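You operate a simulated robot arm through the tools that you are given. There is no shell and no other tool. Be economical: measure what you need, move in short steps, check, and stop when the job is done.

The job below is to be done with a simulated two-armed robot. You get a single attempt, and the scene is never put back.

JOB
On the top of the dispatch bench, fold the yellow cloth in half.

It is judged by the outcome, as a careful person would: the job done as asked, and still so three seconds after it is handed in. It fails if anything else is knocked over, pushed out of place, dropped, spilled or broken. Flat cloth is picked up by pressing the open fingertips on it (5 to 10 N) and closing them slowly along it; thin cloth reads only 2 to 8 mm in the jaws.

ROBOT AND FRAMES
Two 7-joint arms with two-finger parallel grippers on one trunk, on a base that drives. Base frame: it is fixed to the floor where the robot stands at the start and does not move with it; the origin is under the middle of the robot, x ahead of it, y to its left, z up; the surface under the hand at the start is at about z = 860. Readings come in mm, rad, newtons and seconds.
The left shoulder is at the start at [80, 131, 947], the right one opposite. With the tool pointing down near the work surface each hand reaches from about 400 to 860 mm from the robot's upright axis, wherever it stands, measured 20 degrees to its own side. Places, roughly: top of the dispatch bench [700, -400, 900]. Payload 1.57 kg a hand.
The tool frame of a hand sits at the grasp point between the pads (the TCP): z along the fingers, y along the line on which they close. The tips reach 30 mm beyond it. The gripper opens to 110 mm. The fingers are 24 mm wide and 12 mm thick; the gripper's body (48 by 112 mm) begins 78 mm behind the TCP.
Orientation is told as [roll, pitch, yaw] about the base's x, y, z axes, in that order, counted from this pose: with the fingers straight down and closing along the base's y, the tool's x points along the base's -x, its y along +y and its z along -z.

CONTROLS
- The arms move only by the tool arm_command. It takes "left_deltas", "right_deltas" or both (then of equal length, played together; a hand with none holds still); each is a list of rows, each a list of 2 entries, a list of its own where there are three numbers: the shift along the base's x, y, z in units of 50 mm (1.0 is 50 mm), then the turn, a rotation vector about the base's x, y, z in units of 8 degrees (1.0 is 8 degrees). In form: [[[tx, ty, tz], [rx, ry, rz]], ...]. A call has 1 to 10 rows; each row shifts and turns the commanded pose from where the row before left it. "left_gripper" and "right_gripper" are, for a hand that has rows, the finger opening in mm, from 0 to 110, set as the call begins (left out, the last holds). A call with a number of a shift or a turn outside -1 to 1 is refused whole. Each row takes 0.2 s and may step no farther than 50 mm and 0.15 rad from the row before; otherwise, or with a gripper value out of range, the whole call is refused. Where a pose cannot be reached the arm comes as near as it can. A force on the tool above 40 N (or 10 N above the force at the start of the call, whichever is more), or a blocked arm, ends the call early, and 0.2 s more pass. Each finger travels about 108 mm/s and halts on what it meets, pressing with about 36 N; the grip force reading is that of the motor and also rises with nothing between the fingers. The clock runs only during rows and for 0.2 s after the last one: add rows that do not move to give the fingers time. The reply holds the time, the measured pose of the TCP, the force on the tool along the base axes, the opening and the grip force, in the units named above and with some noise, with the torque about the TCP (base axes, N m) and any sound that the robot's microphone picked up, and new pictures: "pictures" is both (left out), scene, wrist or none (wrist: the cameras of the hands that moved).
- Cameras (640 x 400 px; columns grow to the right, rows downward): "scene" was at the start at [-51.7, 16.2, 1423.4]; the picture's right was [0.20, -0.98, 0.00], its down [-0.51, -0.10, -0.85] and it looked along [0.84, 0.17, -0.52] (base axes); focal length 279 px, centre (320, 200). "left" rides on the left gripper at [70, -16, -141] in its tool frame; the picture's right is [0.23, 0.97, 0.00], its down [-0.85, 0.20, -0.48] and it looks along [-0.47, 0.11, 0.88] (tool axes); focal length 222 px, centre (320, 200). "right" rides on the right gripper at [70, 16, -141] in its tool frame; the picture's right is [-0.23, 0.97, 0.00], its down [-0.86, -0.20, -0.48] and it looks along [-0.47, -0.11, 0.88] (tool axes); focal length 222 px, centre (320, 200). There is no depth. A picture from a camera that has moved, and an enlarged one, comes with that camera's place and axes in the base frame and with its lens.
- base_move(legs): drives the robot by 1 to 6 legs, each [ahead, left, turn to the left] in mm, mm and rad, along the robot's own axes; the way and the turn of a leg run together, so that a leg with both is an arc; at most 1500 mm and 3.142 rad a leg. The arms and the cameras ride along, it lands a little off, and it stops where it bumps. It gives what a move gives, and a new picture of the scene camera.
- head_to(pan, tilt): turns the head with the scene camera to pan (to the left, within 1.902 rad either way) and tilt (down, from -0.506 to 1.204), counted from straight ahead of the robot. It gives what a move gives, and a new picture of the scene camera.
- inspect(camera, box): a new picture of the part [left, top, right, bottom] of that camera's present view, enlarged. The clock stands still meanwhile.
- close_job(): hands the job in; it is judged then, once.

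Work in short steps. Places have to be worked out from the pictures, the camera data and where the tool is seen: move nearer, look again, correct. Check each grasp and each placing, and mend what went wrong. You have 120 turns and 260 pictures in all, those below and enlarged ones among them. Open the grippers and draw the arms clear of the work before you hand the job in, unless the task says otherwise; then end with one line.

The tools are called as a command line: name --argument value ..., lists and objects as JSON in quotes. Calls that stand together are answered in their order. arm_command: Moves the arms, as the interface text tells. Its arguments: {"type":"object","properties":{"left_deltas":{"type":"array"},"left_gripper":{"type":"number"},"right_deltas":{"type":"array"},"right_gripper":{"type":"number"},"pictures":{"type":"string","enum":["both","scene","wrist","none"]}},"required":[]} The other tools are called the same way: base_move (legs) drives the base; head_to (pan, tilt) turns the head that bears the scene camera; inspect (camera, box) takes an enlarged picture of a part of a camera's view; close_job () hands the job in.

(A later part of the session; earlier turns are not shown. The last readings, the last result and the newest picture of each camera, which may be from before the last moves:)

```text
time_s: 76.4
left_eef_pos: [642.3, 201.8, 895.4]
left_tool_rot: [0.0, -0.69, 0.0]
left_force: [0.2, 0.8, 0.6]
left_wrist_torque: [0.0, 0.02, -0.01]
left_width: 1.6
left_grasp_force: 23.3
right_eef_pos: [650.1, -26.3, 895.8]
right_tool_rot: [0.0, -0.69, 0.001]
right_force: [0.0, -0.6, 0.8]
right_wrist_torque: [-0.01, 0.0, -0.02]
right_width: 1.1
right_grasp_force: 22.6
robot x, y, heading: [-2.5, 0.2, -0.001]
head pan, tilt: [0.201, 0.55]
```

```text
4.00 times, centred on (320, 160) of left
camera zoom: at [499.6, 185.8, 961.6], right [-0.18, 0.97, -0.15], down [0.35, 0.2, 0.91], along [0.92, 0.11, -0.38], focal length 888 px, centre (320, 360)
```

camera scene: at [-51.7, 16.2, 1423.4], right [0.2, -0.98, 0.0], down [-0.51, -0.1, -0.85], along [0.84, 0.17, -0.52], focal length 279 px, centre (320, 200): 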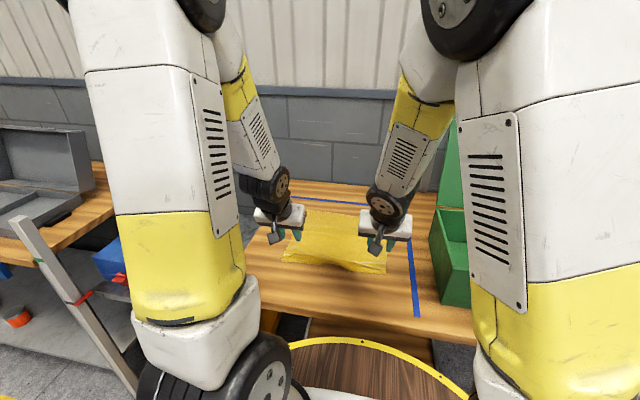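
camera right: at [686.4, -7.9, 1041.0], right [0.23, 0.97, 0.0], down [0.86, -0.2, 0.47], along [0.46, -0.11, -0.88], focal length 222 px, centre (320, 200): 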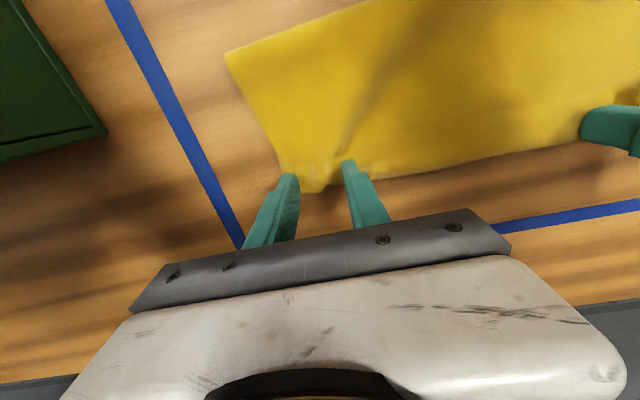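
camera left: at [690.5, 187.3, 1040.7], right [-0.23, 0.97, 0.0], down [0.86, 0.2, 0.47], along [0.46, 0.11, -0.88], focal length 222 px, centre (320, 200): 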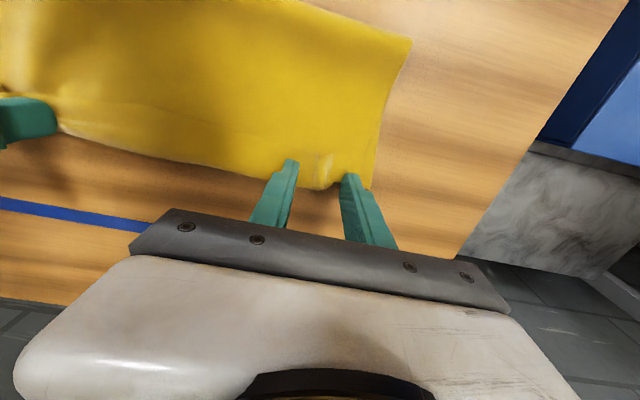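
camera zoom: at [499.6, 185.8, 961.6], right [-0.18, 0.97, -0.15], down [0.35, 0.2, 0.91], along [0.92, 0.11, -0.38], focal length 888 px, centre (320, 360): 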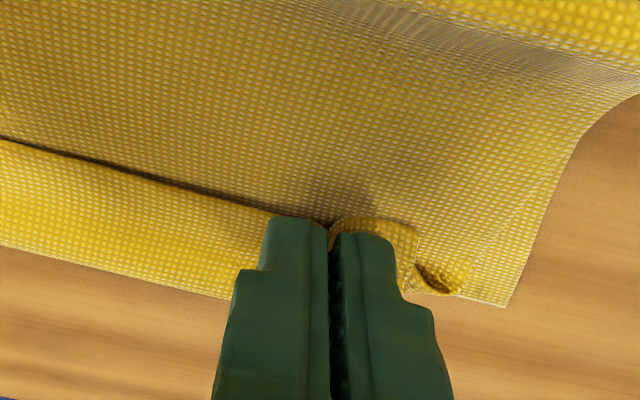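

The hem ridges are pinched on both sides (1–2 mm). I lift 28 mm and check that only the hem rises.

arm_command --right_deltas '[[[0.05, 0, 0.2], [0, 0, 0]], [[0.1, 0, 0.2], [0, 0, 0]], [[0.1, 0, 0.16], [0, 0, 0]], [[0, 0, 0], [0, 0, 0]]]' --left_deltas '[[[0.05, 0, 0.2], [0, 0, 0]], [[0.1, 0, 0.2], [0, 0, 0]], [[0.1, 0, 0.16], [0, 0, 0]], [[0, 0, 0], [0, 0, 0]]]' --pictures "none"

inspect --camera "right" --box '[200, 90, 424, 230]'

inspect --camera "left" --box '[216, 90, 440, 230]'

inspect --camera "scene" --box '[284, 200, 412, 280]'

```text
time_s: 77.4
left_eef_pos: [655.2, 201.2, 925.2]
left_tool_rot: [0.001, -0.69, 0.0]
left_force: [0.3, -0.3, -0.4]
left_wrist_torque: [0.01, 0.0, -0.02]
left_width: 1.2
left_grasp_force: 23.2
right_eef_pos: [663.5, -25.6, 922.1]
right_tool_rot: [0.0, -0.691, 0.0]
right_force: [0.4, -0.1, 0.3]
right_wrist_torque: [0.0, -0.01, 0.02]
right_width: 1.1
right_grasp_force: 23.5
robot x, y, heading: [-2.2, 0.9, 0.003]
head pan, tilt: [0.201, 0.55]
```

```text
2.86 times, centred on (312, 160) of right
camera zoom: at [518.7, -11.1, 988.4], right [0.18, 0.97, 0.14], down [0.35, -0.2, 0.91], along [0.92, -0.11, -0.38], focal length 635 px, centre (343, 314)
```

zoom: 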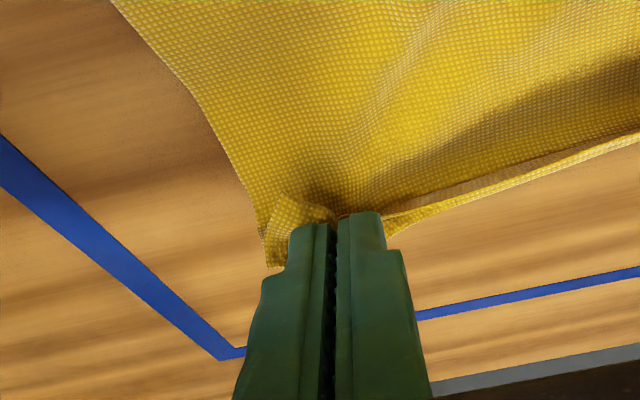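

```text
2.86 times, centred on (328, 160) of left
camera zoom: at [511.5, 185.3, 990.5], right [-0.18, 0.97, -0.15], down [0.35, 0.2, 0.91], along [0.92, 0.11, -0.38], focal length 635 px, centre (297, 314)
```

zoom: 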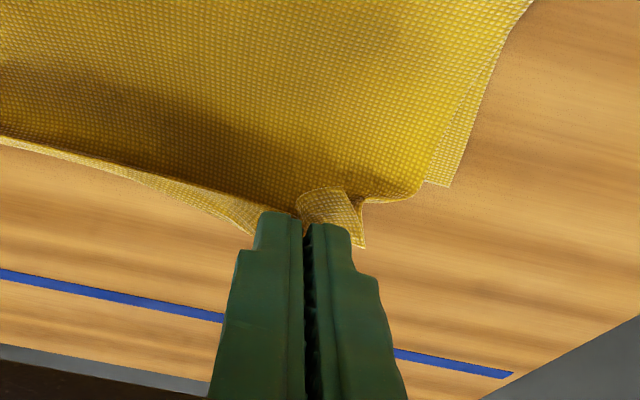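

```text
5.00 times, centred on (348, 240) of scene
camera zoom: at [-51.7, 16.2, 1423.4], right [0.2, -0.98, 0.0], down [-0.51, -0.1, -0.85], along [0.84, 0.17, -0.52], focal length 1394 px, centre (180, 0)
```

zoom: 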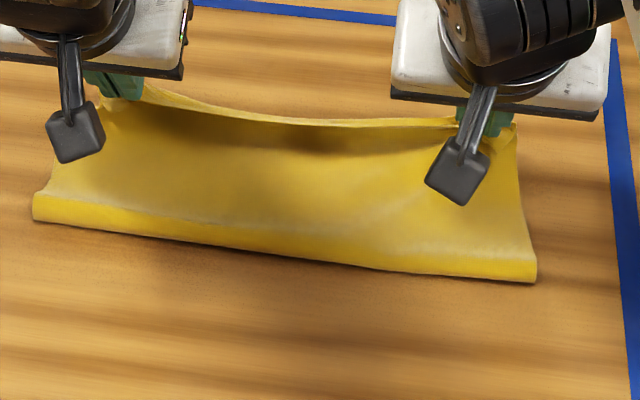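

Only the top layer's edge rises, and the hem is opening. I rotate the hands through vertical to slightly backward-pointing while moving forward past the far edge, so the edge flips forward.

arm_command --right_deltas '[[[0.14, 0, 0.06], [0, 0.8, 0]], [[0.14, 0, 0.04], [0, 0.8, 0]], [[0.14, 0, 0], [0, 0.8, 0]], [[0.14, 0, 0], [0, 0.8, 0]], [[0.14, 0, -0.05], [0, 0.8, 0]], [[0.14, 0, -0.05], [0, 0.8, 0]], [[0.14, 0, -0.1], [0, 0.8, 0]], [[0.14, 0, -0.15], [0, 0.8, 0]], [[0, 0, 0], [0, 0, 0]]]' --left_deltas '[[[0.16, 0, 0.06], [0, 0.8, 0]], [[0.16, 0, 0.04], [0, 0.8, 0]], [[0.16, 0, 0], [0, 0.8, 0]], [[0.16, 0, 0], [0, 0.8, 0]], [[0.16, 0, -0.05], [0, 0.8, 0]], [[0.16, 0, -0.05], [0, 0.8, 0]], [[0.16, 0, -0.1], [0, 0.8, 0]], [[0.16, 0, -0.2], [0, 0.8, 0]], [[0, 0, 0], [0, 0, 0]]]' --pictures "none"

inspect --camera "right" --box '[240, 80, 560, 280]'

inspect --camera "left" --box '[80, 80, 400, 280]'

inspect --camera "scene" --box '[284, 190, 412, 270]'

```text
time_s: 79.4
left_eef_pos: [718.9, 203.0, 910.3]
left_tool_rot: [0.003, 0.204, -0.001]
left_force: [-0.1, -0.2, 0.0]
left_wrist_torque: [-0.03, -0.02, 0.0]
left_width: 1.3
left_grasp_force: 23.3
right_eef_pos: [720.6, -25.7, 910.9]
right_tool_rot: [0.001, 0.204, 0.0]
right_force: [0.0, -0.4, 0.4]
right_wrist_torque: [0.01, 0.07, 0.01]
right_width: 1.0
right_grasp_force: 23.3
robot x, y, heading: [1.0, -1.2, -0.0]
head pan, tilt: [0.201, 0.55]
```

```text
2.00 times, centred on (400, 180) of right
camera zoom: at [679.3, -11.1, 1063.5], right [0.22, 0.97, -0.05], down [0.93, -0.2, 0.3], along [0.28, -0.11, -0.95], focal length 444 px, centre (160, 240)
```

zoom: 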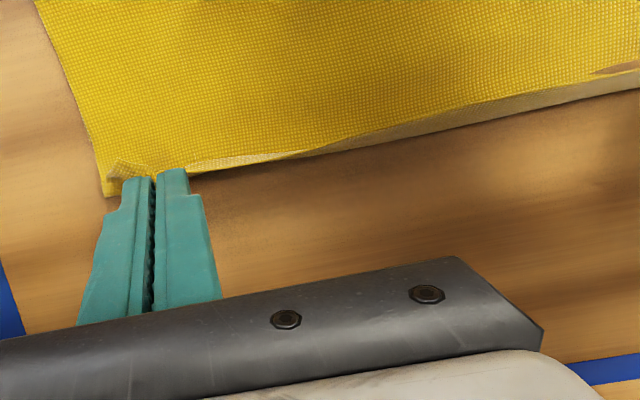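

```text
2.00 times, centred on (240, 180) of left
camera zoom: at [680.0, 186.4, 1063.3], right [-0.22, 0.97, 0.05], down [0.93, 0.2, 0.3], along [0.28, 0.11, -0.95], focal length 444 px, centre (480, 240)
```

zoom: 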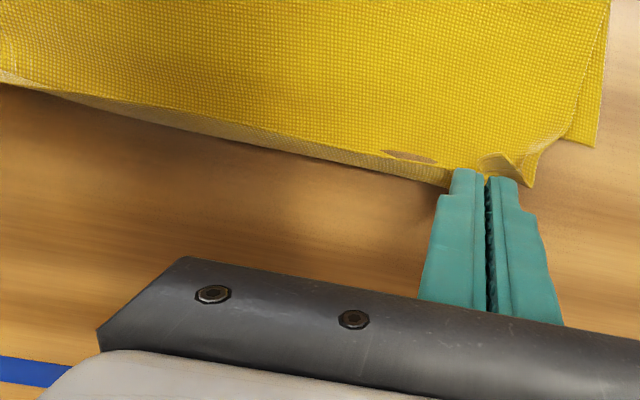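

```text
5.00 times, centred on (348, 230) of scene
camera zoom: at [-51.6, 16.1, 1423.4], right [0.2, -0.98, 0.0], down [-0.51, -0.1, -0.85], along [0.84, 0.17, -0.52], focal length 1394 px, centre (180, 50)
```

zoom: 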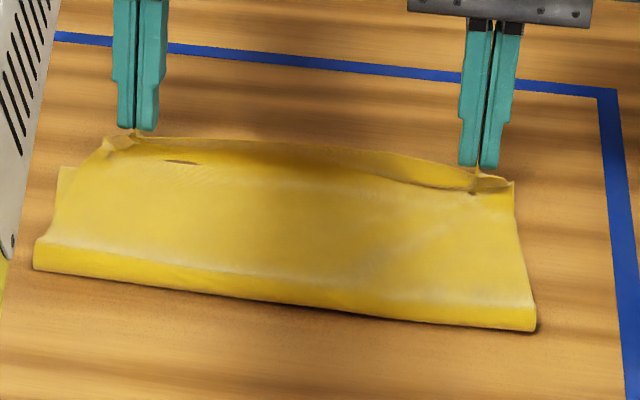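

The edge now faces forward. I bring it back ~14 mm to line up with the lower layer's far edge (x≈688) while lowering, then release.

arm_command --right_deltas '[[[-0.06, -0.02, -0.04], [0, 0, 0]], [[-0.06, -0.02, -0.06], [0, 0, 0]], [[-0.06, 0, -0.06], [0, 0, 0]], [[-0.06, 0, -0.06], [0, 0, 0]], [[0, 0, 0], [0, 0, 0]]]' --left_deltas '[[[-0.08, 0.03, -0.04], [0, 0, 0]], [[-0.08, 0.03, -0.06], [0, 0, 0]], [[-0.08, 0, -0.06], [0, 0, 0]], [[-0.08, 0, -0.06], [0, 0, 0]], [[0, 0, 0], [0, 0, 0]]]' --pictures "none"

inspect --camera "right" --box '[240, 80, 560, 280]'

inspect --camera "left" --box '[80, 80, 400, 280]'

inspect --camera "scene" --box '[284, 190, 412, 270]'

```text
time_s: 80.6
left_eef_pos: [703.1, 204.3, 898.4]
left_tool_rot: [0.0, 0.201, -0.002]
left_force: [-0.4, -1.4, -0.1]
left_wrist_torque: [-0.01, -0.01, 0.03]
left_width: 1.2
left_grasp_force: 23.5
right_eef_pos: [708.5, -27.3, 899.3]
right_tool_rot: [0.002, 0.202, -0.002]
right_force: [0.2, 1.0, 0.2]
right_wrist_torque: [0.03, 0.03, -0.03]
right_width: 1.2
right_grasp_force: 23.6
robot x, y, heading: [-1.4, -2.6, -0.002]
head pan, tilt: [0.201, 0.55]
```

```text
2.00 times, centred on (400, 180) of right
camera zoom: at [667.3, -13.2, 1053.4], right [0.22, 0.97, -0.05], down [0.93, -0.2, 0.3], along [0.28, -0.11, -0.95], focal length 444 px, centre (160, 240)
```

zoom: 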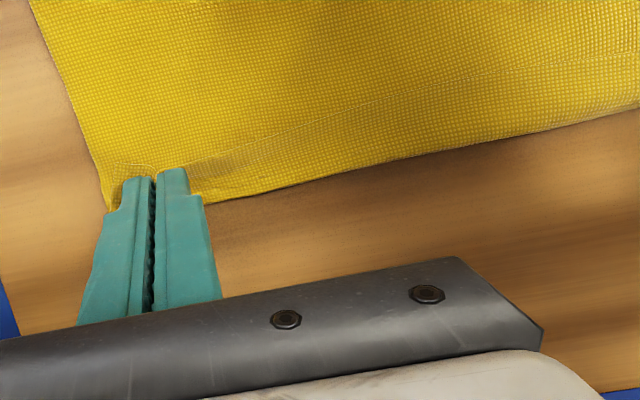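

```text
2.00 times, centred on (240, 180) of left
camera zoom: at [664.1, 188.6, 1051.9], right [-0.22, 0.97, 0.05], down [0.93, 0.2, 0.3], along [0.28, 0.11, -0.95], focal length 444 px, centre (480, 240)
```

zoom: 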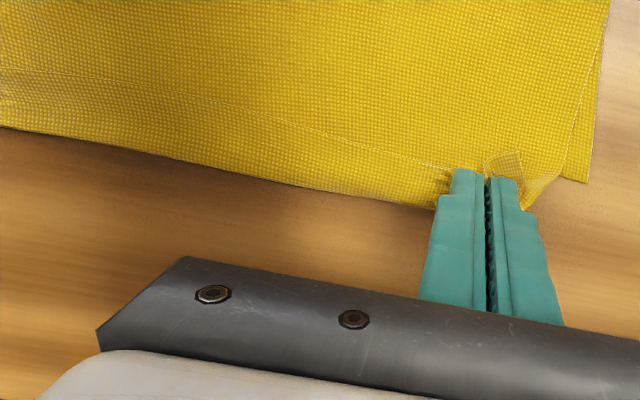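

```text
5.00 times, centred on (348, 230) of scene
camera zoom: at [-51.5, 16.2, 1423.4], right [0.2, -0.98, 0.0], down [-0.51, -0.1, -0.85], along [0.84, 0.17, -0.52], focal length 1394 px, centre (180, 50)
```

zoom: 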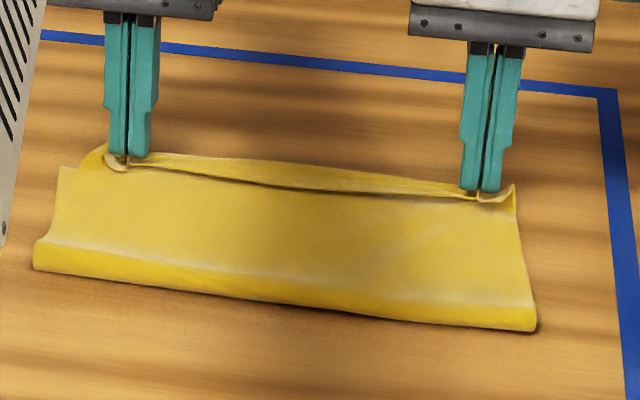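

The fold line (x≈582) leaves the upper layer ~30 mm too long, which is what folds the hem. Still holding the edge, I swing it back up over x≈555 so the lower layer lies to its full half length.

arm_command --right_deltas '[[[-0.2, 0, 0.45], [0, -0.37, 0]], [[-0.25, 0, 0.4], [0, -0.37, 0]], [[-0.3, 0, 0.35], [0, -0.37, 0]], [[-0.35, 0, 0.3], [0, -0.37, 0]], [[-0.35, 0, 0.25], [0, -0.37, 0]], [[-0.4, 0, 0.2], [0, -0.37, 0]], [[-0.4, 0, 0.15], [0, -0.37, 0]], [[-0.35, 0, 0.1], [0, -0.37, 0]], [[-0.42, 0, 0.08], [0, -0.37, 0]], [[0, 0, 0], [0, 0, 0]]]' --left_deltas '[[[-0.2, 0, 0.45], [0, -0.37, 0]], [[-0.25, 0, 0.4], [0, -0.37, 0]], [[-0.3, 0, 0.35], [0, -0.37, 0]], [[-0.35, 0, 0.3], [0, -0.37, 0]], [[-0.35, 0, 0.25], [0, -0.37, 0]], [[-0.4, 0, 0.2], [0, -0.37, 0]], [[-0.4, 0, 0.15], [0, -0.37, 0]], [[-0.35, 0, 0.1], [0, -0.37, 0]], [[-0.34, 0, 0.08], [0, -0.37, 0]], [[0, 0, 0], [0, 0, 0]]]' --pictures "wrist"

inspect --camera "scene" --box '[270, 190, 430, 290]'

```text
time_s: 82.8
left_eef_pos: [555.5, 203.9, 1009.6]
left_tool_rot: [-0.001, -0.264, 0.001]
left_force: [-0.2, -1.7, 0.5]
left_wrist_torque: [-0.04, 0.01, -0.01]
left_width: 1.3
left_grasp_force: 23.5
right_eef_pos: [558.8, -27.6, 1014.6]
right_tool_rot: [0.0, -0.264, 0.001]
right_force: [0.4, 1.2, -0.9]
right_wrist_torque: [0.04, 0.02, 0.0]
right_width: 1.2
right_grasp_force: 22.9
robot x, y, heading: [-3.5, -3.0, -0.005]
head pan, tilt: [0.201, 0.55]
camera right: at [452.2, -12.4, 1134.4], right [0.22, 0.97, 0.06], down [0.7, -0.2, 0.68], along [0.68, -0.11, -0.73], focal length 222 px, centre (320, 200)
camera left: at [452.4, 188.7, 1130.3], right [-0.22, 0.97, -0.06], down [0.7, 0.2, 0.68], along [0.68, 0.11, -0.73], focal length 222 px, centre (320, 200)
```

right: 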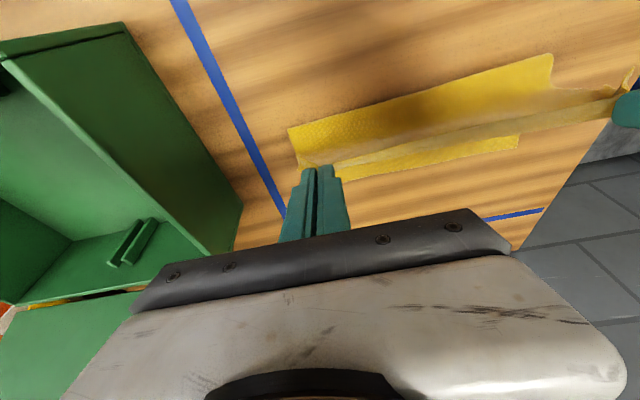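
left: 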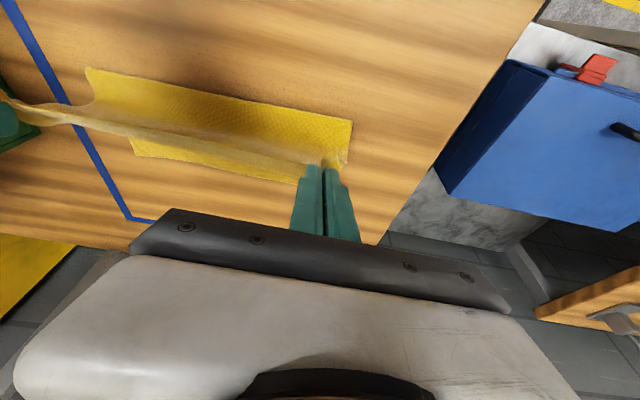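

```text
4.00 times, centred on (350, 240) of scene
camera zoom: at [-51.7, 16.2, 1423.4], right [0.2, -0.98, 0.0], down [-0.51, -0.1, -0.85], along [0.84, 0.17, -0.52], focal length 1115 px, centre (200, 40)
```

zoom: 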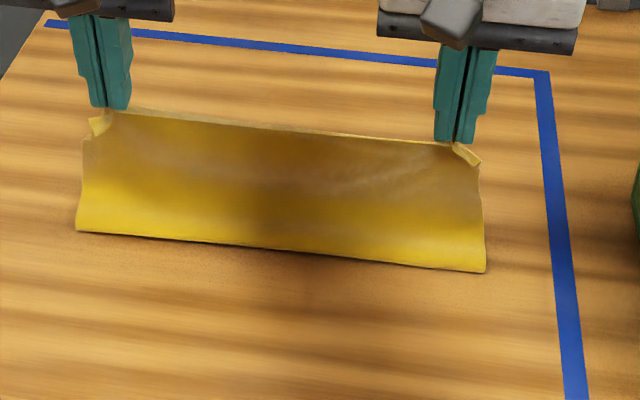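

A clean taut sheet. The far edge is at x≈684, so the fold line should be at ~548; it's at 556 (left) and 573 (right). I move the hands slightly back to lay more of the lower layer.

arm_command --right_deltas '[[[-0.24, 0, -0.04], [0, 0, 0]], [[-0.26, 0, -0.04], [0, 0, 0]], [[0, 0, 0], [0, 0, 0]]]' --left_deltas '[[[-0.15, 0, 0.0], [0, 0, 0]], [[-0.15, 0, 0.0], [0, 0, 0]], [[0, 0, 0], [0, 0, 0]]]' --pictures "none"

inspect --camera "scene" --box '[270, 190, 430, 290]'

```text
time_s: 83.6
left_eef_pos: [541.5, 205.3, 1012.7]
left_tool_rot: [0.0, -0.263, 0.001]
left_force: [0.0, -1.3, -0.1]
left_wrist_torque: [-0.04, -0.03, 0.0]
left_width: 1.0
left_grasp_force: 23.3
right_eef_pos: [533.0, -27.3, 1010.2]
right_tool_rot: [0.001, -0.261, -0.001]
right_force: [0.4, 0.8, 0.3]
right_wrist_torque: [0.05, -0.01, 0.0]
right_width: 1.3
right_grasp_force: 23.6
robot x, y, heading: [-1.1, -1.4, 0.002]
head pan, tilt: [0.201, 0.55]
```

```text
4.00 times, centred on (350, 240) of scene
camera zoom: at [-51.7, 16.2, 1423.4], right [0.2, -0.98, 0.0], down [-0.51, -0.1, -0.85], along [0.84, 0.17, -0.52], focal length 1115 px, centre (200, 40)
```

zoom: 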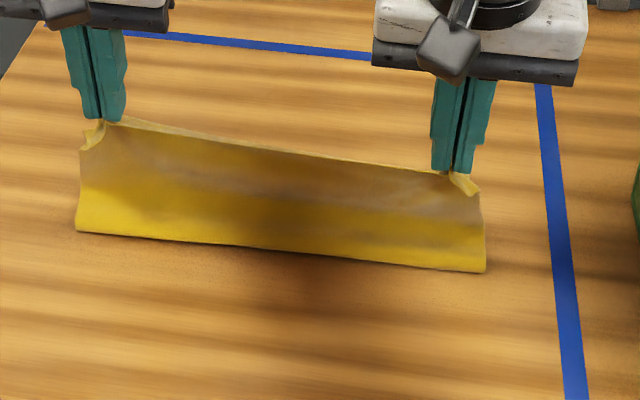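

The fold line didn't move yet; there is slack in the sheet. I move the hands further back and down so more cloth lies down.

arm_command --right_deltas '[[[-0.25, 0, -0.2], [0, 0, 0]], [[-0.25, 0, -0.25], [0, 0, 0]], [[-0.25, 0, -0.25], [0, 0, 0]], [[-0.2, 0, -0.2], [0, 0, 0]], [[0, 0, 0], [0, 0, 0]]]' --left_deltas '[[[-0.2, 0, -0.2], [0, 0, 0]], [[-0.2, 0, -0.2], [0, 0, 0]], [[-0.2, 0, -0.2], [0, 0, 0]], [[-0.15, 0, -0.15], [0, 0, 0]], [[0, 0, 0], [0, 0, 0]]]' --pictures "wrist"

inspect --camera "scene" --box '[270, 190, 430, 290]'

```text
time_s: 84.8
left_eef_pos: [502.3, 205.2, 974.4]
left_tool_rot: [0.0, -0.264, 0.0]
left_force: [0.2, -1.2, -1.0]
left_wrist_torque: [-0.06, -0.02, -0.01]
left_width: 1.0
left_grasp_force: 23.5
right_eef_pos: [484.1, -27.6, 964.5]
right_tool_rot: [-0.001, -0.261, 0.0]
right_force: [-0.2, 1.9, 0.0]
right_wrist_torque: [0.0, -0.01, -0.01]
right_width: 1.0
right_grasp_force: 23.2
robot x, y, heading: [-1.4, 1.7, 0.002]
head pan, tilt: [0.201, 0.55]
camera right: at [378.8, -12.3, 1084.3], right [0.22, 0.97, 0.06], down [0.7, -0.2, 0.68], along [0.68, -0.11, -0.73], focal length 222 px, centre (320, 200)
camera left: at [399.5, 188.8, 1094.1], right [-0.22, 0.97, -0.06], down [0.7, 0.2, 0.68], along [0.68, 0.11, -0.73], focal length 222 px, centre (320, 200)
```

right: 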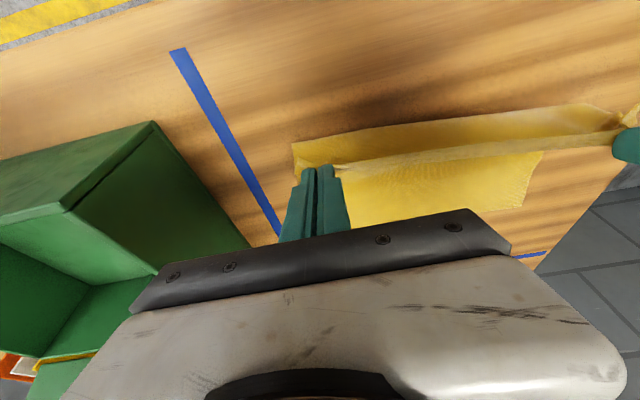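
left: 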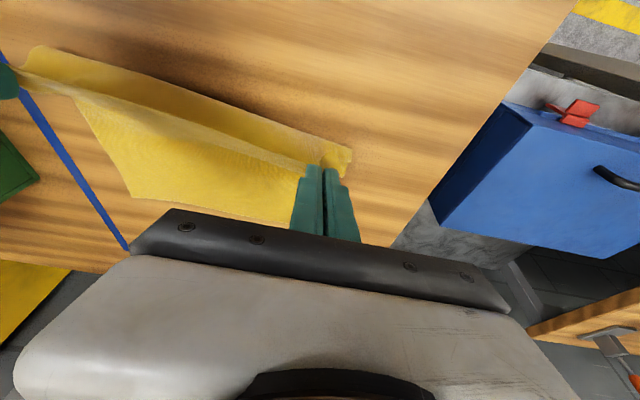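

```text
4.00 times, centred on (350, 240) of scene
camera zoom: at [-51.7, 16.2, 1423.4], right [0.2, -0.98, 0.0], down [-0.51, -0.1, -0.85], along [0.84, 0.17, -0.52], focal length 1115 px, centre (200, 40)
```

zoom: 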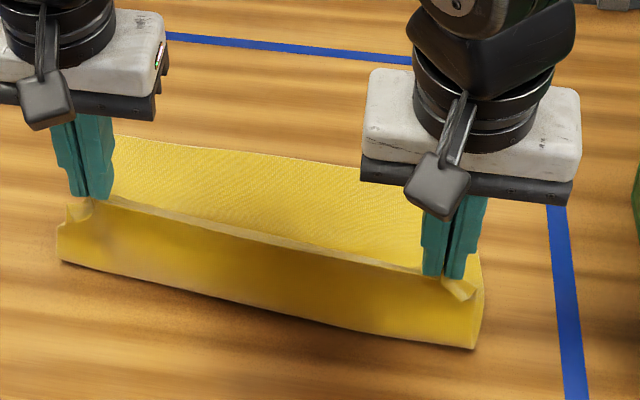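

Now the fold is at ≈498 (right) and 526 (left), slightly past. I rise and come forward to a taut vertical sheet at x≈548, which sets the fold line.

arm_command --right_deltas '[[[0.1, 0, 0.35], [0, 0, 0]], [[0.25, 0, 0.3], [0, 0, 0]], [[0.3, 0, 0.2], [0, 0, 0]], [[0.3, 0, 0.13], [0, 0, 0]], [[0.3, 0, 0.1], [0, 0, 0]], [[0, 0, 0], [0, 0, 0]]]' --left_deltas '[[[0.1, 0, 0.25], [0, 0, 0]], [[0.2, 0, 0.25], [0, 0, 0]], [[0.2, 0, 0.15], [0, 0, 0]], [[0.2, 0, 0.13], [0, 0, 0]], [[0.2, 0, 0.1], [0, 0, 0]], [[0, 0, 0], [0, 0, 0]]]' --pictures "none"

inspect --camera "scene" --box '[270, 190, 430, 290]'

inspect --camera "right" --box '[240, 60, 560, 260]'

```text
time_s: 86.2
left_eef_pos: [548.3, 205.6, 1017.7]
left_tool_rot: [0.001, -0.261, 0.0]
left_force: [0.5, -0.7, 0.3]
left_wrist_torque: [-0.03, -0.01, 0.01]
left_width: 1.1
left_grasp_force: 22.5
right_eef_pos: [546.9, -27.9, 1020.6]
right_tool_rot: [0.0, -0.261, 0.001]
right_force: [-0.4, 1.0, 0.1]
right_wrist_torque: [0.04, -0.01, -0.01]
right_width: 1.3
right_grasp_force: 23.2
robot x, y, heading: [-1.3, 0.2, 0.001]
head pan, tilt: [0.201, 0.55]
```

```text
4.00 times, centred on (350, 240) of scene
camera zoom: at [-51.8, 16.2, 1423.4], right [0.2, -0.98, 0.0], down [-0.51, -0.1, -0.85], along [0.84, 0.17, -0.52], focal length 1115 px, centre (200, 40)
```

zoom: 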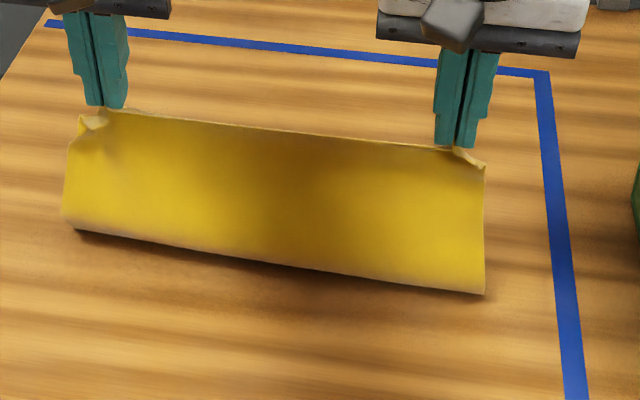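

```text
2.00 times, centred on (400, 160) of right
camera zoom: at [441.8, -12.4, 1138.8], right [0.22, 0.97, 0.06], down [0.7, -0.2, 0.68], along [0.68, -0.11, -0.73], focal length 444 px, centre (160, 280)
```

zoom: 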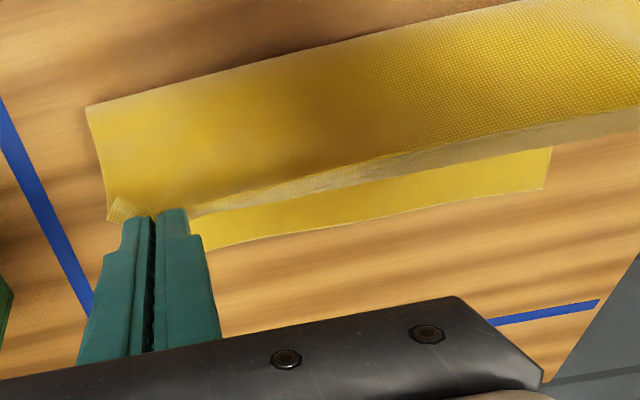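

The fold line is now around 553–558, about half. I swing over in a constant-radius arc, keeping the sheet fairly taut, toward the far edge.

arm_command --right_deltas '[[[0.46, 0, -0.08], [0, 0.34, 0]], [[0.38, 0, -0.09], [0, 0.34, 0]], [[0.36, 0, -0.146], [0, 0.34, 0]], [[0.34, 0, -0.18], [0, 0.34, 0]], [[0.31, 0, -0.23], [0, 0.34, 0]], [[0.27, 0, -0.27], [0, 0.34, 0]], [[0.25, 0, -0.3], [0, 0.34, 0]], [[0.23, 0, -0.3], [0, 0.34, 0]], [[0.2, 0, -0.28], [0, 0.34, 0]], [[0, 0, 0], [0, 0.34, 0]]]' --left_deltas '[[[0.44, 0, -0.08], [0, 0.34, 0]], [[0.38, 0, -0.09], [0, 0.34, 0]], [[0.36, 0, -0.146], [0, 0.34, 0]], [[0.34, 0, -0.18], [0, 0.34, 0]], [[0.31, 0, -0.23], [0, 0.34, 0]], [[0.27, 0, -0.27], [0, 0.34, 0]], [[0.25, 0, -0.3], [0, 0.34, 0]], [[0.23, 0, -0.3], [0, 0.34, 0]], [[0.2, 0, -0.28], [0, 0.34, 0]], [[0, 0, 0], [0, 0.34, 0]]]' --pictures "none"

inspect --camera "scene" --box '[270, 190, 430, 290]'

inspect --camera "right" --box '[240, 60, 560, 260]'

inspect --camera "left" --box '[80, 60, 400, 260]'

```text
time_s: 88.4
left_eef_pos: [685.2, 203.5, 924.0]
left_tool_rot: [0.001, 0.212, 0.0]
left_force: [0.2, 0.2, -0.1]
left_wrist_torque: [-0.07, 0.0, -0.02]
left_width: 1.0
left_grasp_force: 23.1
right_eef_pos: [688.0, -28.3, 926.5]
right_tool_rot: [0.0, 0.214, -0.001]
right_force: [-0.3, 1.0, 0.7]
right_wrist_torque: [0.01, -0.01, -0.01]
right_width: 1.2
right_grasp_force: 22.9
robot x, y, heading: [-1.1, 1.3, -0.001]
head pan, tilt: [0.201, 0.55]
```

```text
4.00 times, centred on (350, 240) of scene
camera zoom: at [-51.8, 16.2, 1423.4], right [0.2, -0.98, 0.0], down [-0.51, -0.1, -0.85], along [0.84, 0.17, -0.52], focal length 1115 px, centre (200, 40)
```

zoom: 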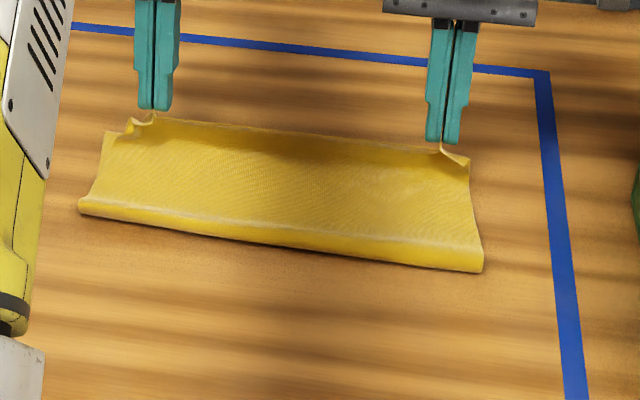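

```text
2.00 times, centred on (400, 160) of right
camera zoom: at [647.5, -12.4, 1079.2], right [0.22, 0.97, -0.05], down [0.94, -0.2, 0.29], along [0.27, -0.11, -0.96], focal length 444 px, centre (160, 280)
```

zoom: 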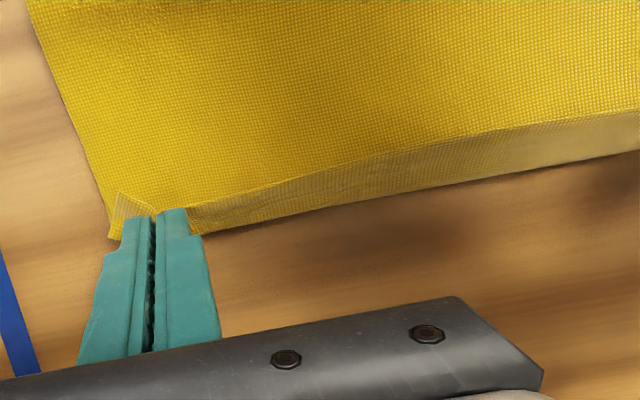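

```text
2.00 times, centred on (240, 160) of left
camera zoom: at [649.1, 188.0, 1078.8], right [-0.22, 0.97, 0.05], down [0.94, 0.2, 0.29], along [0.27, 0.11, -0.96], focal length 444 px, centre (480, 280)
```

zoom: 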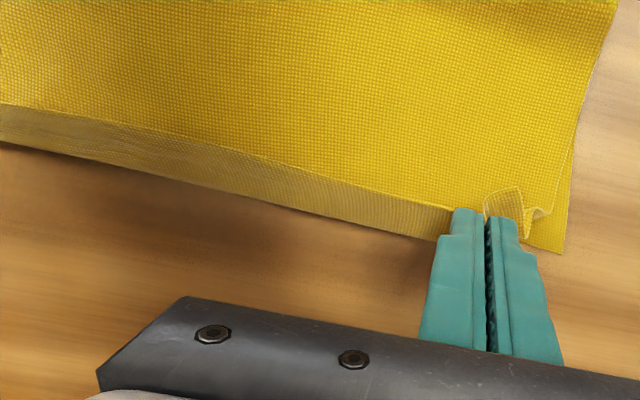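

The fold rolled forward again on the right (≈573); the arc was too tight early on. I go back, relay the lower layer, and this time swing over with more slack and extend only at the end.

arm_command --right_deltas '[[[-0.1, 0, 0.4], [0, -0.34, 0]], [[-0.2, 0, 0.35], [0, -0.34, 0]], [[-0.3, 0, 0.3], [0, -0.34, 0]], [[-0.35, 0, 0.25], [0, -0.34, 0]], [[-0.35, 0, 0.2], [0, -0.34, 0]], [[-0.35, 0, 0.1], [0, -0.34, 0]], [[-0.35, 0, 0.06], [0, -0.34, 0]], [[-0.35, 0, 0], [0, -0.34, 0]], [[-0.35, 0, -0.1], [0, -0.34, 0]], [[-0.3, 0, -0.2], [0, -0.34, 0]]]' --left_deltas '[[[-0.1, 0, 0.4], [0, -0.34, 0]], [[-0.2, 0, 0.35], [0, -0.34, 0]], [[-0.3, 0, 0.3], [0, -0.34, 0]], [[-0.35, 0, 0.25], [0, -0.34, 0]], [[-0.35, 0, 0.2], [0, -0.34, 0]], [[-0.35, 0, 0.1], [0, -0.34, 0]], [[-0.35, 0, 0.06], [0, -0.34, 0]], [[-0.35, 0, 0], [0, -0.34, 0]], [[-0.35, 0, -0.1], [0, -0.34, 0]], [[-0.3, 0, -0.2], [0, -0.34, 0]]]' --pictures "none"

arm_command --right_deltas '[[[-0.3, 0, -0.25], [0, 0, 0]], [[-0.25, 0, -0.25], [0, 0, 0]], [[0, 0, 0], [0, 0, 0]]]' --left_deltas '[[[-0.25, 0, -0.25], [0, 0, 0]], [[-0.2, 0, -0.2], [0, 0, 0]], [[0, 0, 0], [0, 0, 0]]]' --pictures "none"

inspect --camera "scene" --box '[270, 190, 430, 290]'

```text
time_s: 90.6
left_eef_pos: [536.7, 204.9, 992.1]
left_tool_rot: [0.0, -0.262, 0.0]
left_force: [0.2, 0.0, -0.3]
left_wrist_torque: [-0.01, 0.0, -0.03]
left_width: 1.1
left_grasp_force: 23.3
right_eef_pos: [535.4, -28.7, 994.0]
right_tool_rot: [0.001, -0.263, 0.002]
right_force: [1.3, 0.9, -0.7]
right_wrist_torque: [0.01, 0.0, 0.03]
right_width: 0.9
right_grasp_force: 23.1
robot x, y, heading: [-2.2, -2.3, 0.0]
head pan, tilt: [0.201, 0.55]
```

```text
time_s: 91.4
left_eef_pos: [514.2, 204.9, 969.9]
left_tool_rot: [0.0, -0.264, 0.0]
left_force: [1.0, -0.6, -0.7]
left_wrist_torque: [-0.03, -0.04, -0.03]
left_width: 1.3
left_grasp_force: 22.6
right_eef_pos: [507.5, -26.5, 967.2]
right_tool_rot: [-0.002, -0.26, -0.001]
right_force: [0.3, 0.4, -0.4]
right_wrist_torque: [0.02, 0.01, 0.02]
right_width: 1.1
right_grasp_force: 23.2
robot x, y, heading: [3.3, 0.4, 0.001]
head pan, tilt: [0.201, 0.55]
```

```text
4.00 times, centred on (350, 240) of scene
camera zoom: at [-51.7, 16.2, 1423.4], right [0.2, -0.98, 0.0], down [-0.51, -0.1, -0.85], along [0.84, 0.17, -0.52], focal length 1115 px, centre (200, 40)
```

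zoom: 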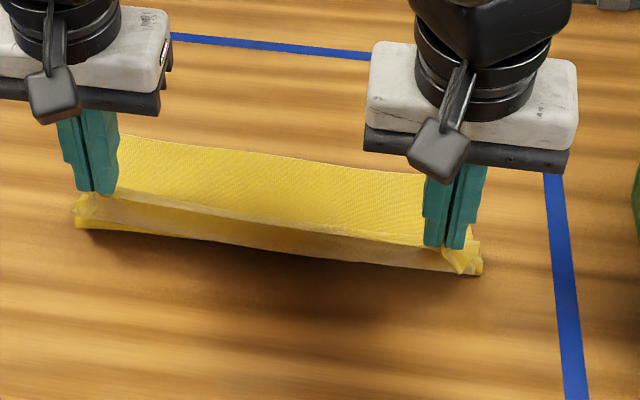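

The sheet bows at its old crease. I unroll further back first (as before, this lays the lower layer past x≈520).

arm_command --right_deltas '[[[-0.25, 0, -0.05], [0, 0, 0]], [[-0.25, 0, -0.05], [0, 0, 0]], [[-0.1, 0, 0], [0, 0, 0]], [[0, 0, 0], [0, 0, 0]]]' --left_deltas '[[[-0.2, 0, -0.05], [0, 0, 0]], [[-0.2, 0, -0.05], [0, 0, 0]], [[-0.1, 0, 0], [0, 0, 0]], [[0, 0, 0], [0, 0, 0]]]' --pictures "none"

inspect --camera "scene" --box '[270, 190, 430, 290]'

```text
time_s: 92.4
left_eef_pos: [489.3, 205.4, 966.2]
left_tool_rot: [0.001, -0.262, 0.0]
left_force: [0.4, -0.9, -0.5]
left_wrist_torque: [-0.07, 0.0, -0.01]
left_width: 1.4
left_grasp_force: 23.6
right_eef_pos: [478.8, -25.7, 962.8]
right_tool_rot: [0.0, -0.263, 0.0]
right_force: [-0.6, 1.4, 0.3]
right_wrist_torque: [0.04, -0.03, 0.01]
right_width: 1.4
right_grasp_force: 23.2
robot x, y, heading: [-0.4, -0.1, 0.0]
head pan, tilt: [0.201, 0.55]
```

```text
4.00 times, centred on (350, 240) of scene
camera zoom: at [-51.7, 16.2, 1423.4], right [0.2, -0.98, 0.0], down [-0.51, -0.1, -0.85], along [0.84, 0.17, -0.52], focal length 1115 px, centre (200, 40)
```

zoom: 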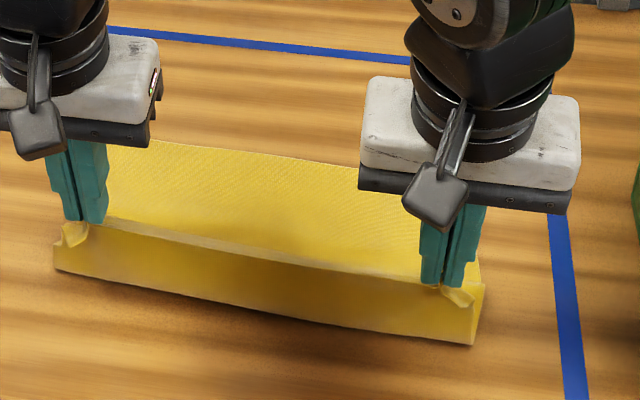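

Lower layer now extends to ≈500–516, deliberately more than half. I swing over with slack; the final forward pull at low height will roll the fold to the middle.

arm_command --right_deltas '[[[0.58, 0, 0.28], [0, 0.31, 0]], [[0.52, 0, 0.24], [0, 0.31, 0]], [[0.56, 0, 0.04], [0, 0.31, 0]], [[0.54, 0, -0.12], [0, 0.31, 0]], [[0.5, 0, -0.26], [0, 0.31, 0]], [[0.42, 0, -0.36], [0, 0.31, 0]], [[0.32, 0, -0.4], [0, 0.31, 0]], [[0.28, 0, -0.4], [0, 0.31, 0]], [[0.2, 0, -0.2], [0, 0.31, 0]], [[0, 0, 0], [0, 0.31, 0]]]' --left_deltas '[[[0.4, 0, 0.28], [0, 0.31, 0]], [[0.52, 0, 0.2], [0, 0.31, 0]], [[0.56, 0, 0.04], [0, 0.31, 0]], [[0.54, 0, -0.12], [0, 0.31, 0]], [[0.5, 0, -0.26], [0, 0.31, 0]], [[0.42, 0, -0.36], [0, 0.31, 0]], [[0.32, 0, -0.4], [0, 0.31, 0]], [[0.28, 0, -0.4], [0, 0.31, 0]], [[0.2, 0, -0.2], [0, 0.31, 0]], [[0, 0, 0], [0, 0.31, 0]]]' --pictures "none"

inspect --camera "scene" --box '[270, 190, 430, 290]'

inspect --camera "left" --box '[80, 60, 400, 260]'

```text
time_s: 94.6
left_eef_pos: [676.6, 204.2, 905.9]
left_tool_rot: [0.0, 0.171, -0.001]
left_force: [-1.2, -0.7, 1.2]
left_wrist_torque: [-0.03, -0.02, 0.0]
left_width: 1.1
left_grasp_force: 23.0
right_eef_pos: [674.8, -27.8, 905.1]
right_tool_rot: [0.002, 0.171, -0.001]
right_force: [-0.5, 1.7, -0.2]
right_wrist_torque: [0.0, 0.0, -0.03]
right_width: 1.2
right_grasp_force: 23.0
robot x, y, heading: [0.1, -1.3, -0.003]
head pan, tilt: [0.201, 0.55]
```

```text
4.00 times, centred on (350, 240) of scene
camera zoom: at [-51.8, 16.2, 1423.4], right [0.2, -0.98, 0.0], down [-0.51, -0.1, -0.85], along [0.84, 0.17, -0.52], focal length 1115 px, centre (200, 40)
```

zoom: 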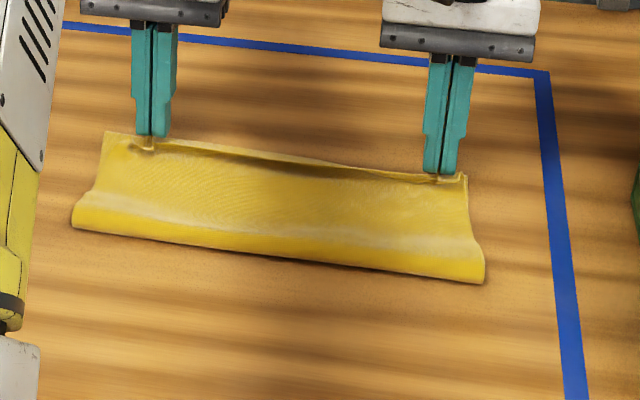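

```text
2.00 times, centred on (240, 160) of left
camera zoom: at [632.6, 188.1, 1057.8], right [-0.22, 0.97, 0.04], down [0.92, 0.2, 0.33], along [0.31, 0.11, -0.94], focal length 444 px, centre (480, 280)
```

zoom: 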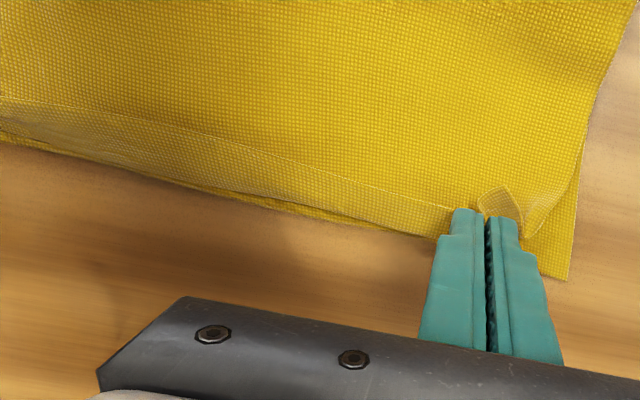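

The fold is at ≈564 on both sides, and a hem strip still hangs in front of the edge. I pull forward at low height to straighten it.

arm_command --right_deltas '[[[0.15, 0, 0], [0, 0, 0]], [[0.15, 0, 0], [0, 0, 0]], [[0.15, 0, -0.02], [0, 0, 0]], [[0.15, 0, -0.02], [0, 0, 0]], [[0, 0, 0], [0, 0, 0]]]' --left_deltas '[[[0.15, 0, 0], [0, 0, 0]], [[0.15, 0, 0], [0, 0, 0]], [[0.15, 0, -0.02], [0, 0, 0]], [[0.12, 0, -0.02], [0, 0, 0]], [[0, 0, 0], [0, 0, 0]]]' --pictures "none"

inspect --camera "scene" --box '[270, 190, 430, 290]'

inspect --camera "left" --box '[80, 60, 400, 260]'

```text
time_s: 95.8
left_eef_pos: [705.6, 204.3, 902.9]
left_tool_rot: [0.0, 0.169, 0.0]
left_force: [-0.3, -0.6, -0.1]
left_wrist_torque: [-0.03, 0.0, 0.01]
left_width: 1.5
left_grasp_force: 22.8
right_eef_pos: [705.2, -27.4, 903.3]
right_tool_rot: [0.001, 0.171, 0.0]
right_force: [-0.2, 1.5, 0.1]
right_wrist_torque: [0.04, 0.0, -0.02]
right_width: 1.7
right_grasp_force: 22.9
robot x, y, heading: [-2.4, -0.4, -0.0]
head pan, tilt: [0.201, 0.55]
```

```text
4.00 times, centred on (350, 240) of scene
camera zoom: at [-51.6, 16.2, 1423.4], right [0.2, -0.98, 0.0], down [-0.51, -0.1, -0.85], along [0.84, 0.17, -0.52], focal length 1115 px, centre (200, 40)
```

zoom: 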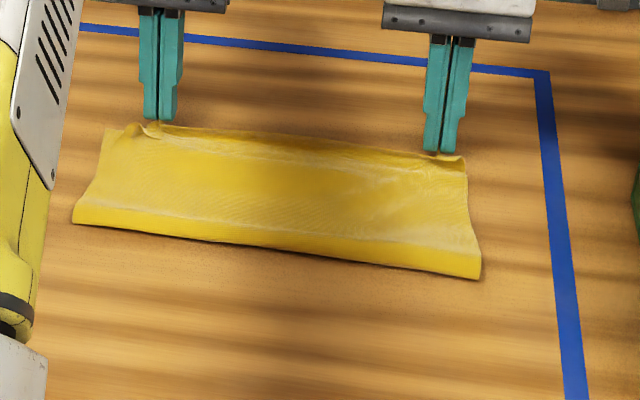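

```text
2.00 times, centred on (240, 160) of left
camera zoom: at [660.8, 188.8, 1054.2], right [-0.22, 0.97, 0.04], down [0.92, 0.2, 0.33], along [0.31, 0.11, -0.94], focal length 444 px, centre (480, 280)
```

zoom: 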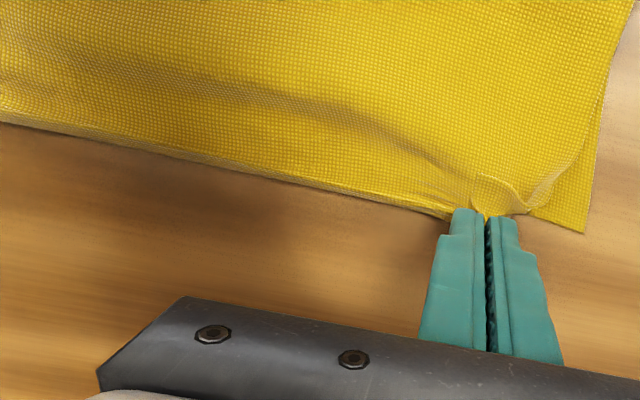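

Now the edge lies straight at the front (x≈697), over the lower layer's far edge (≈692). I lower the last few mm and release gently.

arm_command --right_deltas '[[[0.06, 0, -0.05], [0, 0, 0]], [[0, 0, -0.05], [0, 0, 0]], [[0, 0, 0], [0, 0, 0]]]' --left_deltas '[[[0.06, 0, -0.05], [0, 0, 0]], [[0, 0, -0.05], [0, 0, 0]], [[0, 0, 0], [0, 0, 0]]]' --pictures "none"

arm_command --right_deltas '[[[0, 0, 0], [0, 0, 0]], [[0, 0, 0], [0, 0, 0]]]' --left_deltas '[[[0, 0, 0], [0, 0, 0]], [[0, 0, 0], [0, 0, 0]]]' --right_gripper 40 --left_gripper 40 --pictures "none"

inspect --camera "scene" --box '[270, 190, 430, 290]'

inspect --camera "left" --box '[120, 80, 440, 280]'

inspect --camera "right" --box '[200, 80, 520, 280]'

```text
time_s: 96.6
left_eef_pos: [707.2, 205.0, 896.5]
left_tool_rot: [0.0, 0.17, -0.002]
left_force: [0.2, -1.0, 0.4]
left_wrist_torque: [-0.06, 0.0, 0.01]
left_width: 1.1
left_grasp_force: 23.5
right_eef_pos: [708.5, -26.2, 896.9]
right_tool_rot: [0.0, 0.173, 0.0]
right_force: [-0.2, 1.8, 1.4]
right_wrist_torque: [0.04, 0.01, 0.01]
right_width: 1.3
right_grasp_force: 23.8
robot x, y, heading: [1.7, -0.6, -0.0]
head pan, tilt: [0.201, 0.55]
```

```text
time_s: 97.2
left_eef_pos: [708.6, 204.0, 897.6]
left_tool_rot: [0.001, 0.167, 0.0]
left_force: [-0.5, -0.6, -0.4]
left_wrist_torque: [-0.02, 0.01, -0.02]
left_width: 40.0
left_grasp_force: 0.0
right_eef_pos: [707.9, -27.6, 897.0]
right_tool_rot: [0.0, 0.169, 0.001]
right_force: [-0.6, 0.1, 0.1]
right_wrist_torque: [0.0, -0.03, 0.0]
right_width: 39.9
right_grasp_force: 0.1
robot x, y, heading: [1.4, 1.0, -0.005]
head pan, tilt: [0.201, 0.55]
```

```text
4.00 times, centred on (350, 240) of scene
camera zoom: at [-51.6, 16.2, 1423.4], right [0.2, -0.98, 0.0], down [-0.51, -0.1, -0.85], along [0.84, 0.17, -0.52], focal length 1115 px, centre (200, 40)
```

zoom: 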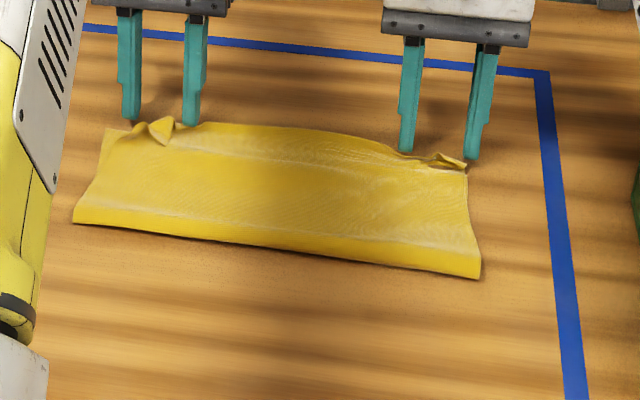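

```text
2.00 times, centred on (280, 180) of left
camera zoom: at [663.8, 188.7, 1049.2], right [-0.22, 0.97, 0.04], down [0.92, 0.2, 0.33], along [0.31, 0.11, -0.94], focal length 444 px, centre (400, 240)
```

zoom: 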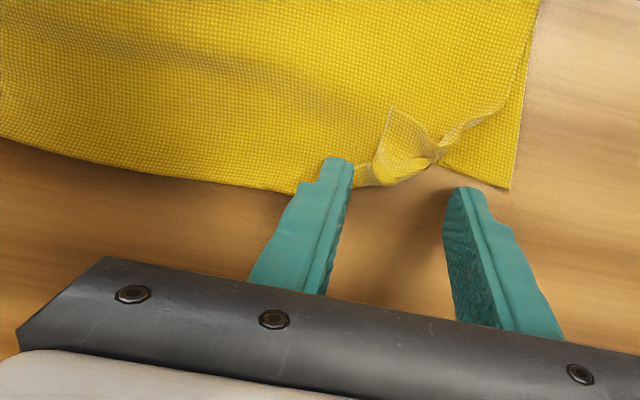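

```text
2.00 times, centred on (360, 180) of right
camera zoom: at [662.8, -12.5, 1048.8], right [0.22, 0.97, -0.04], down [0.92, -0.2, 0.33], along [0.31, -0.11, -0.94], focal length 444 px, centre (240, 240)
```

zoom: 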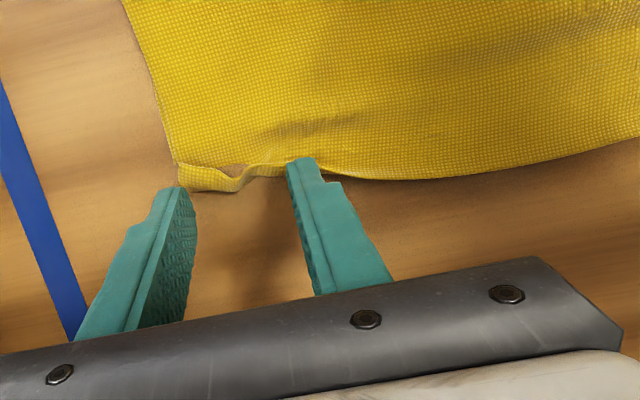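

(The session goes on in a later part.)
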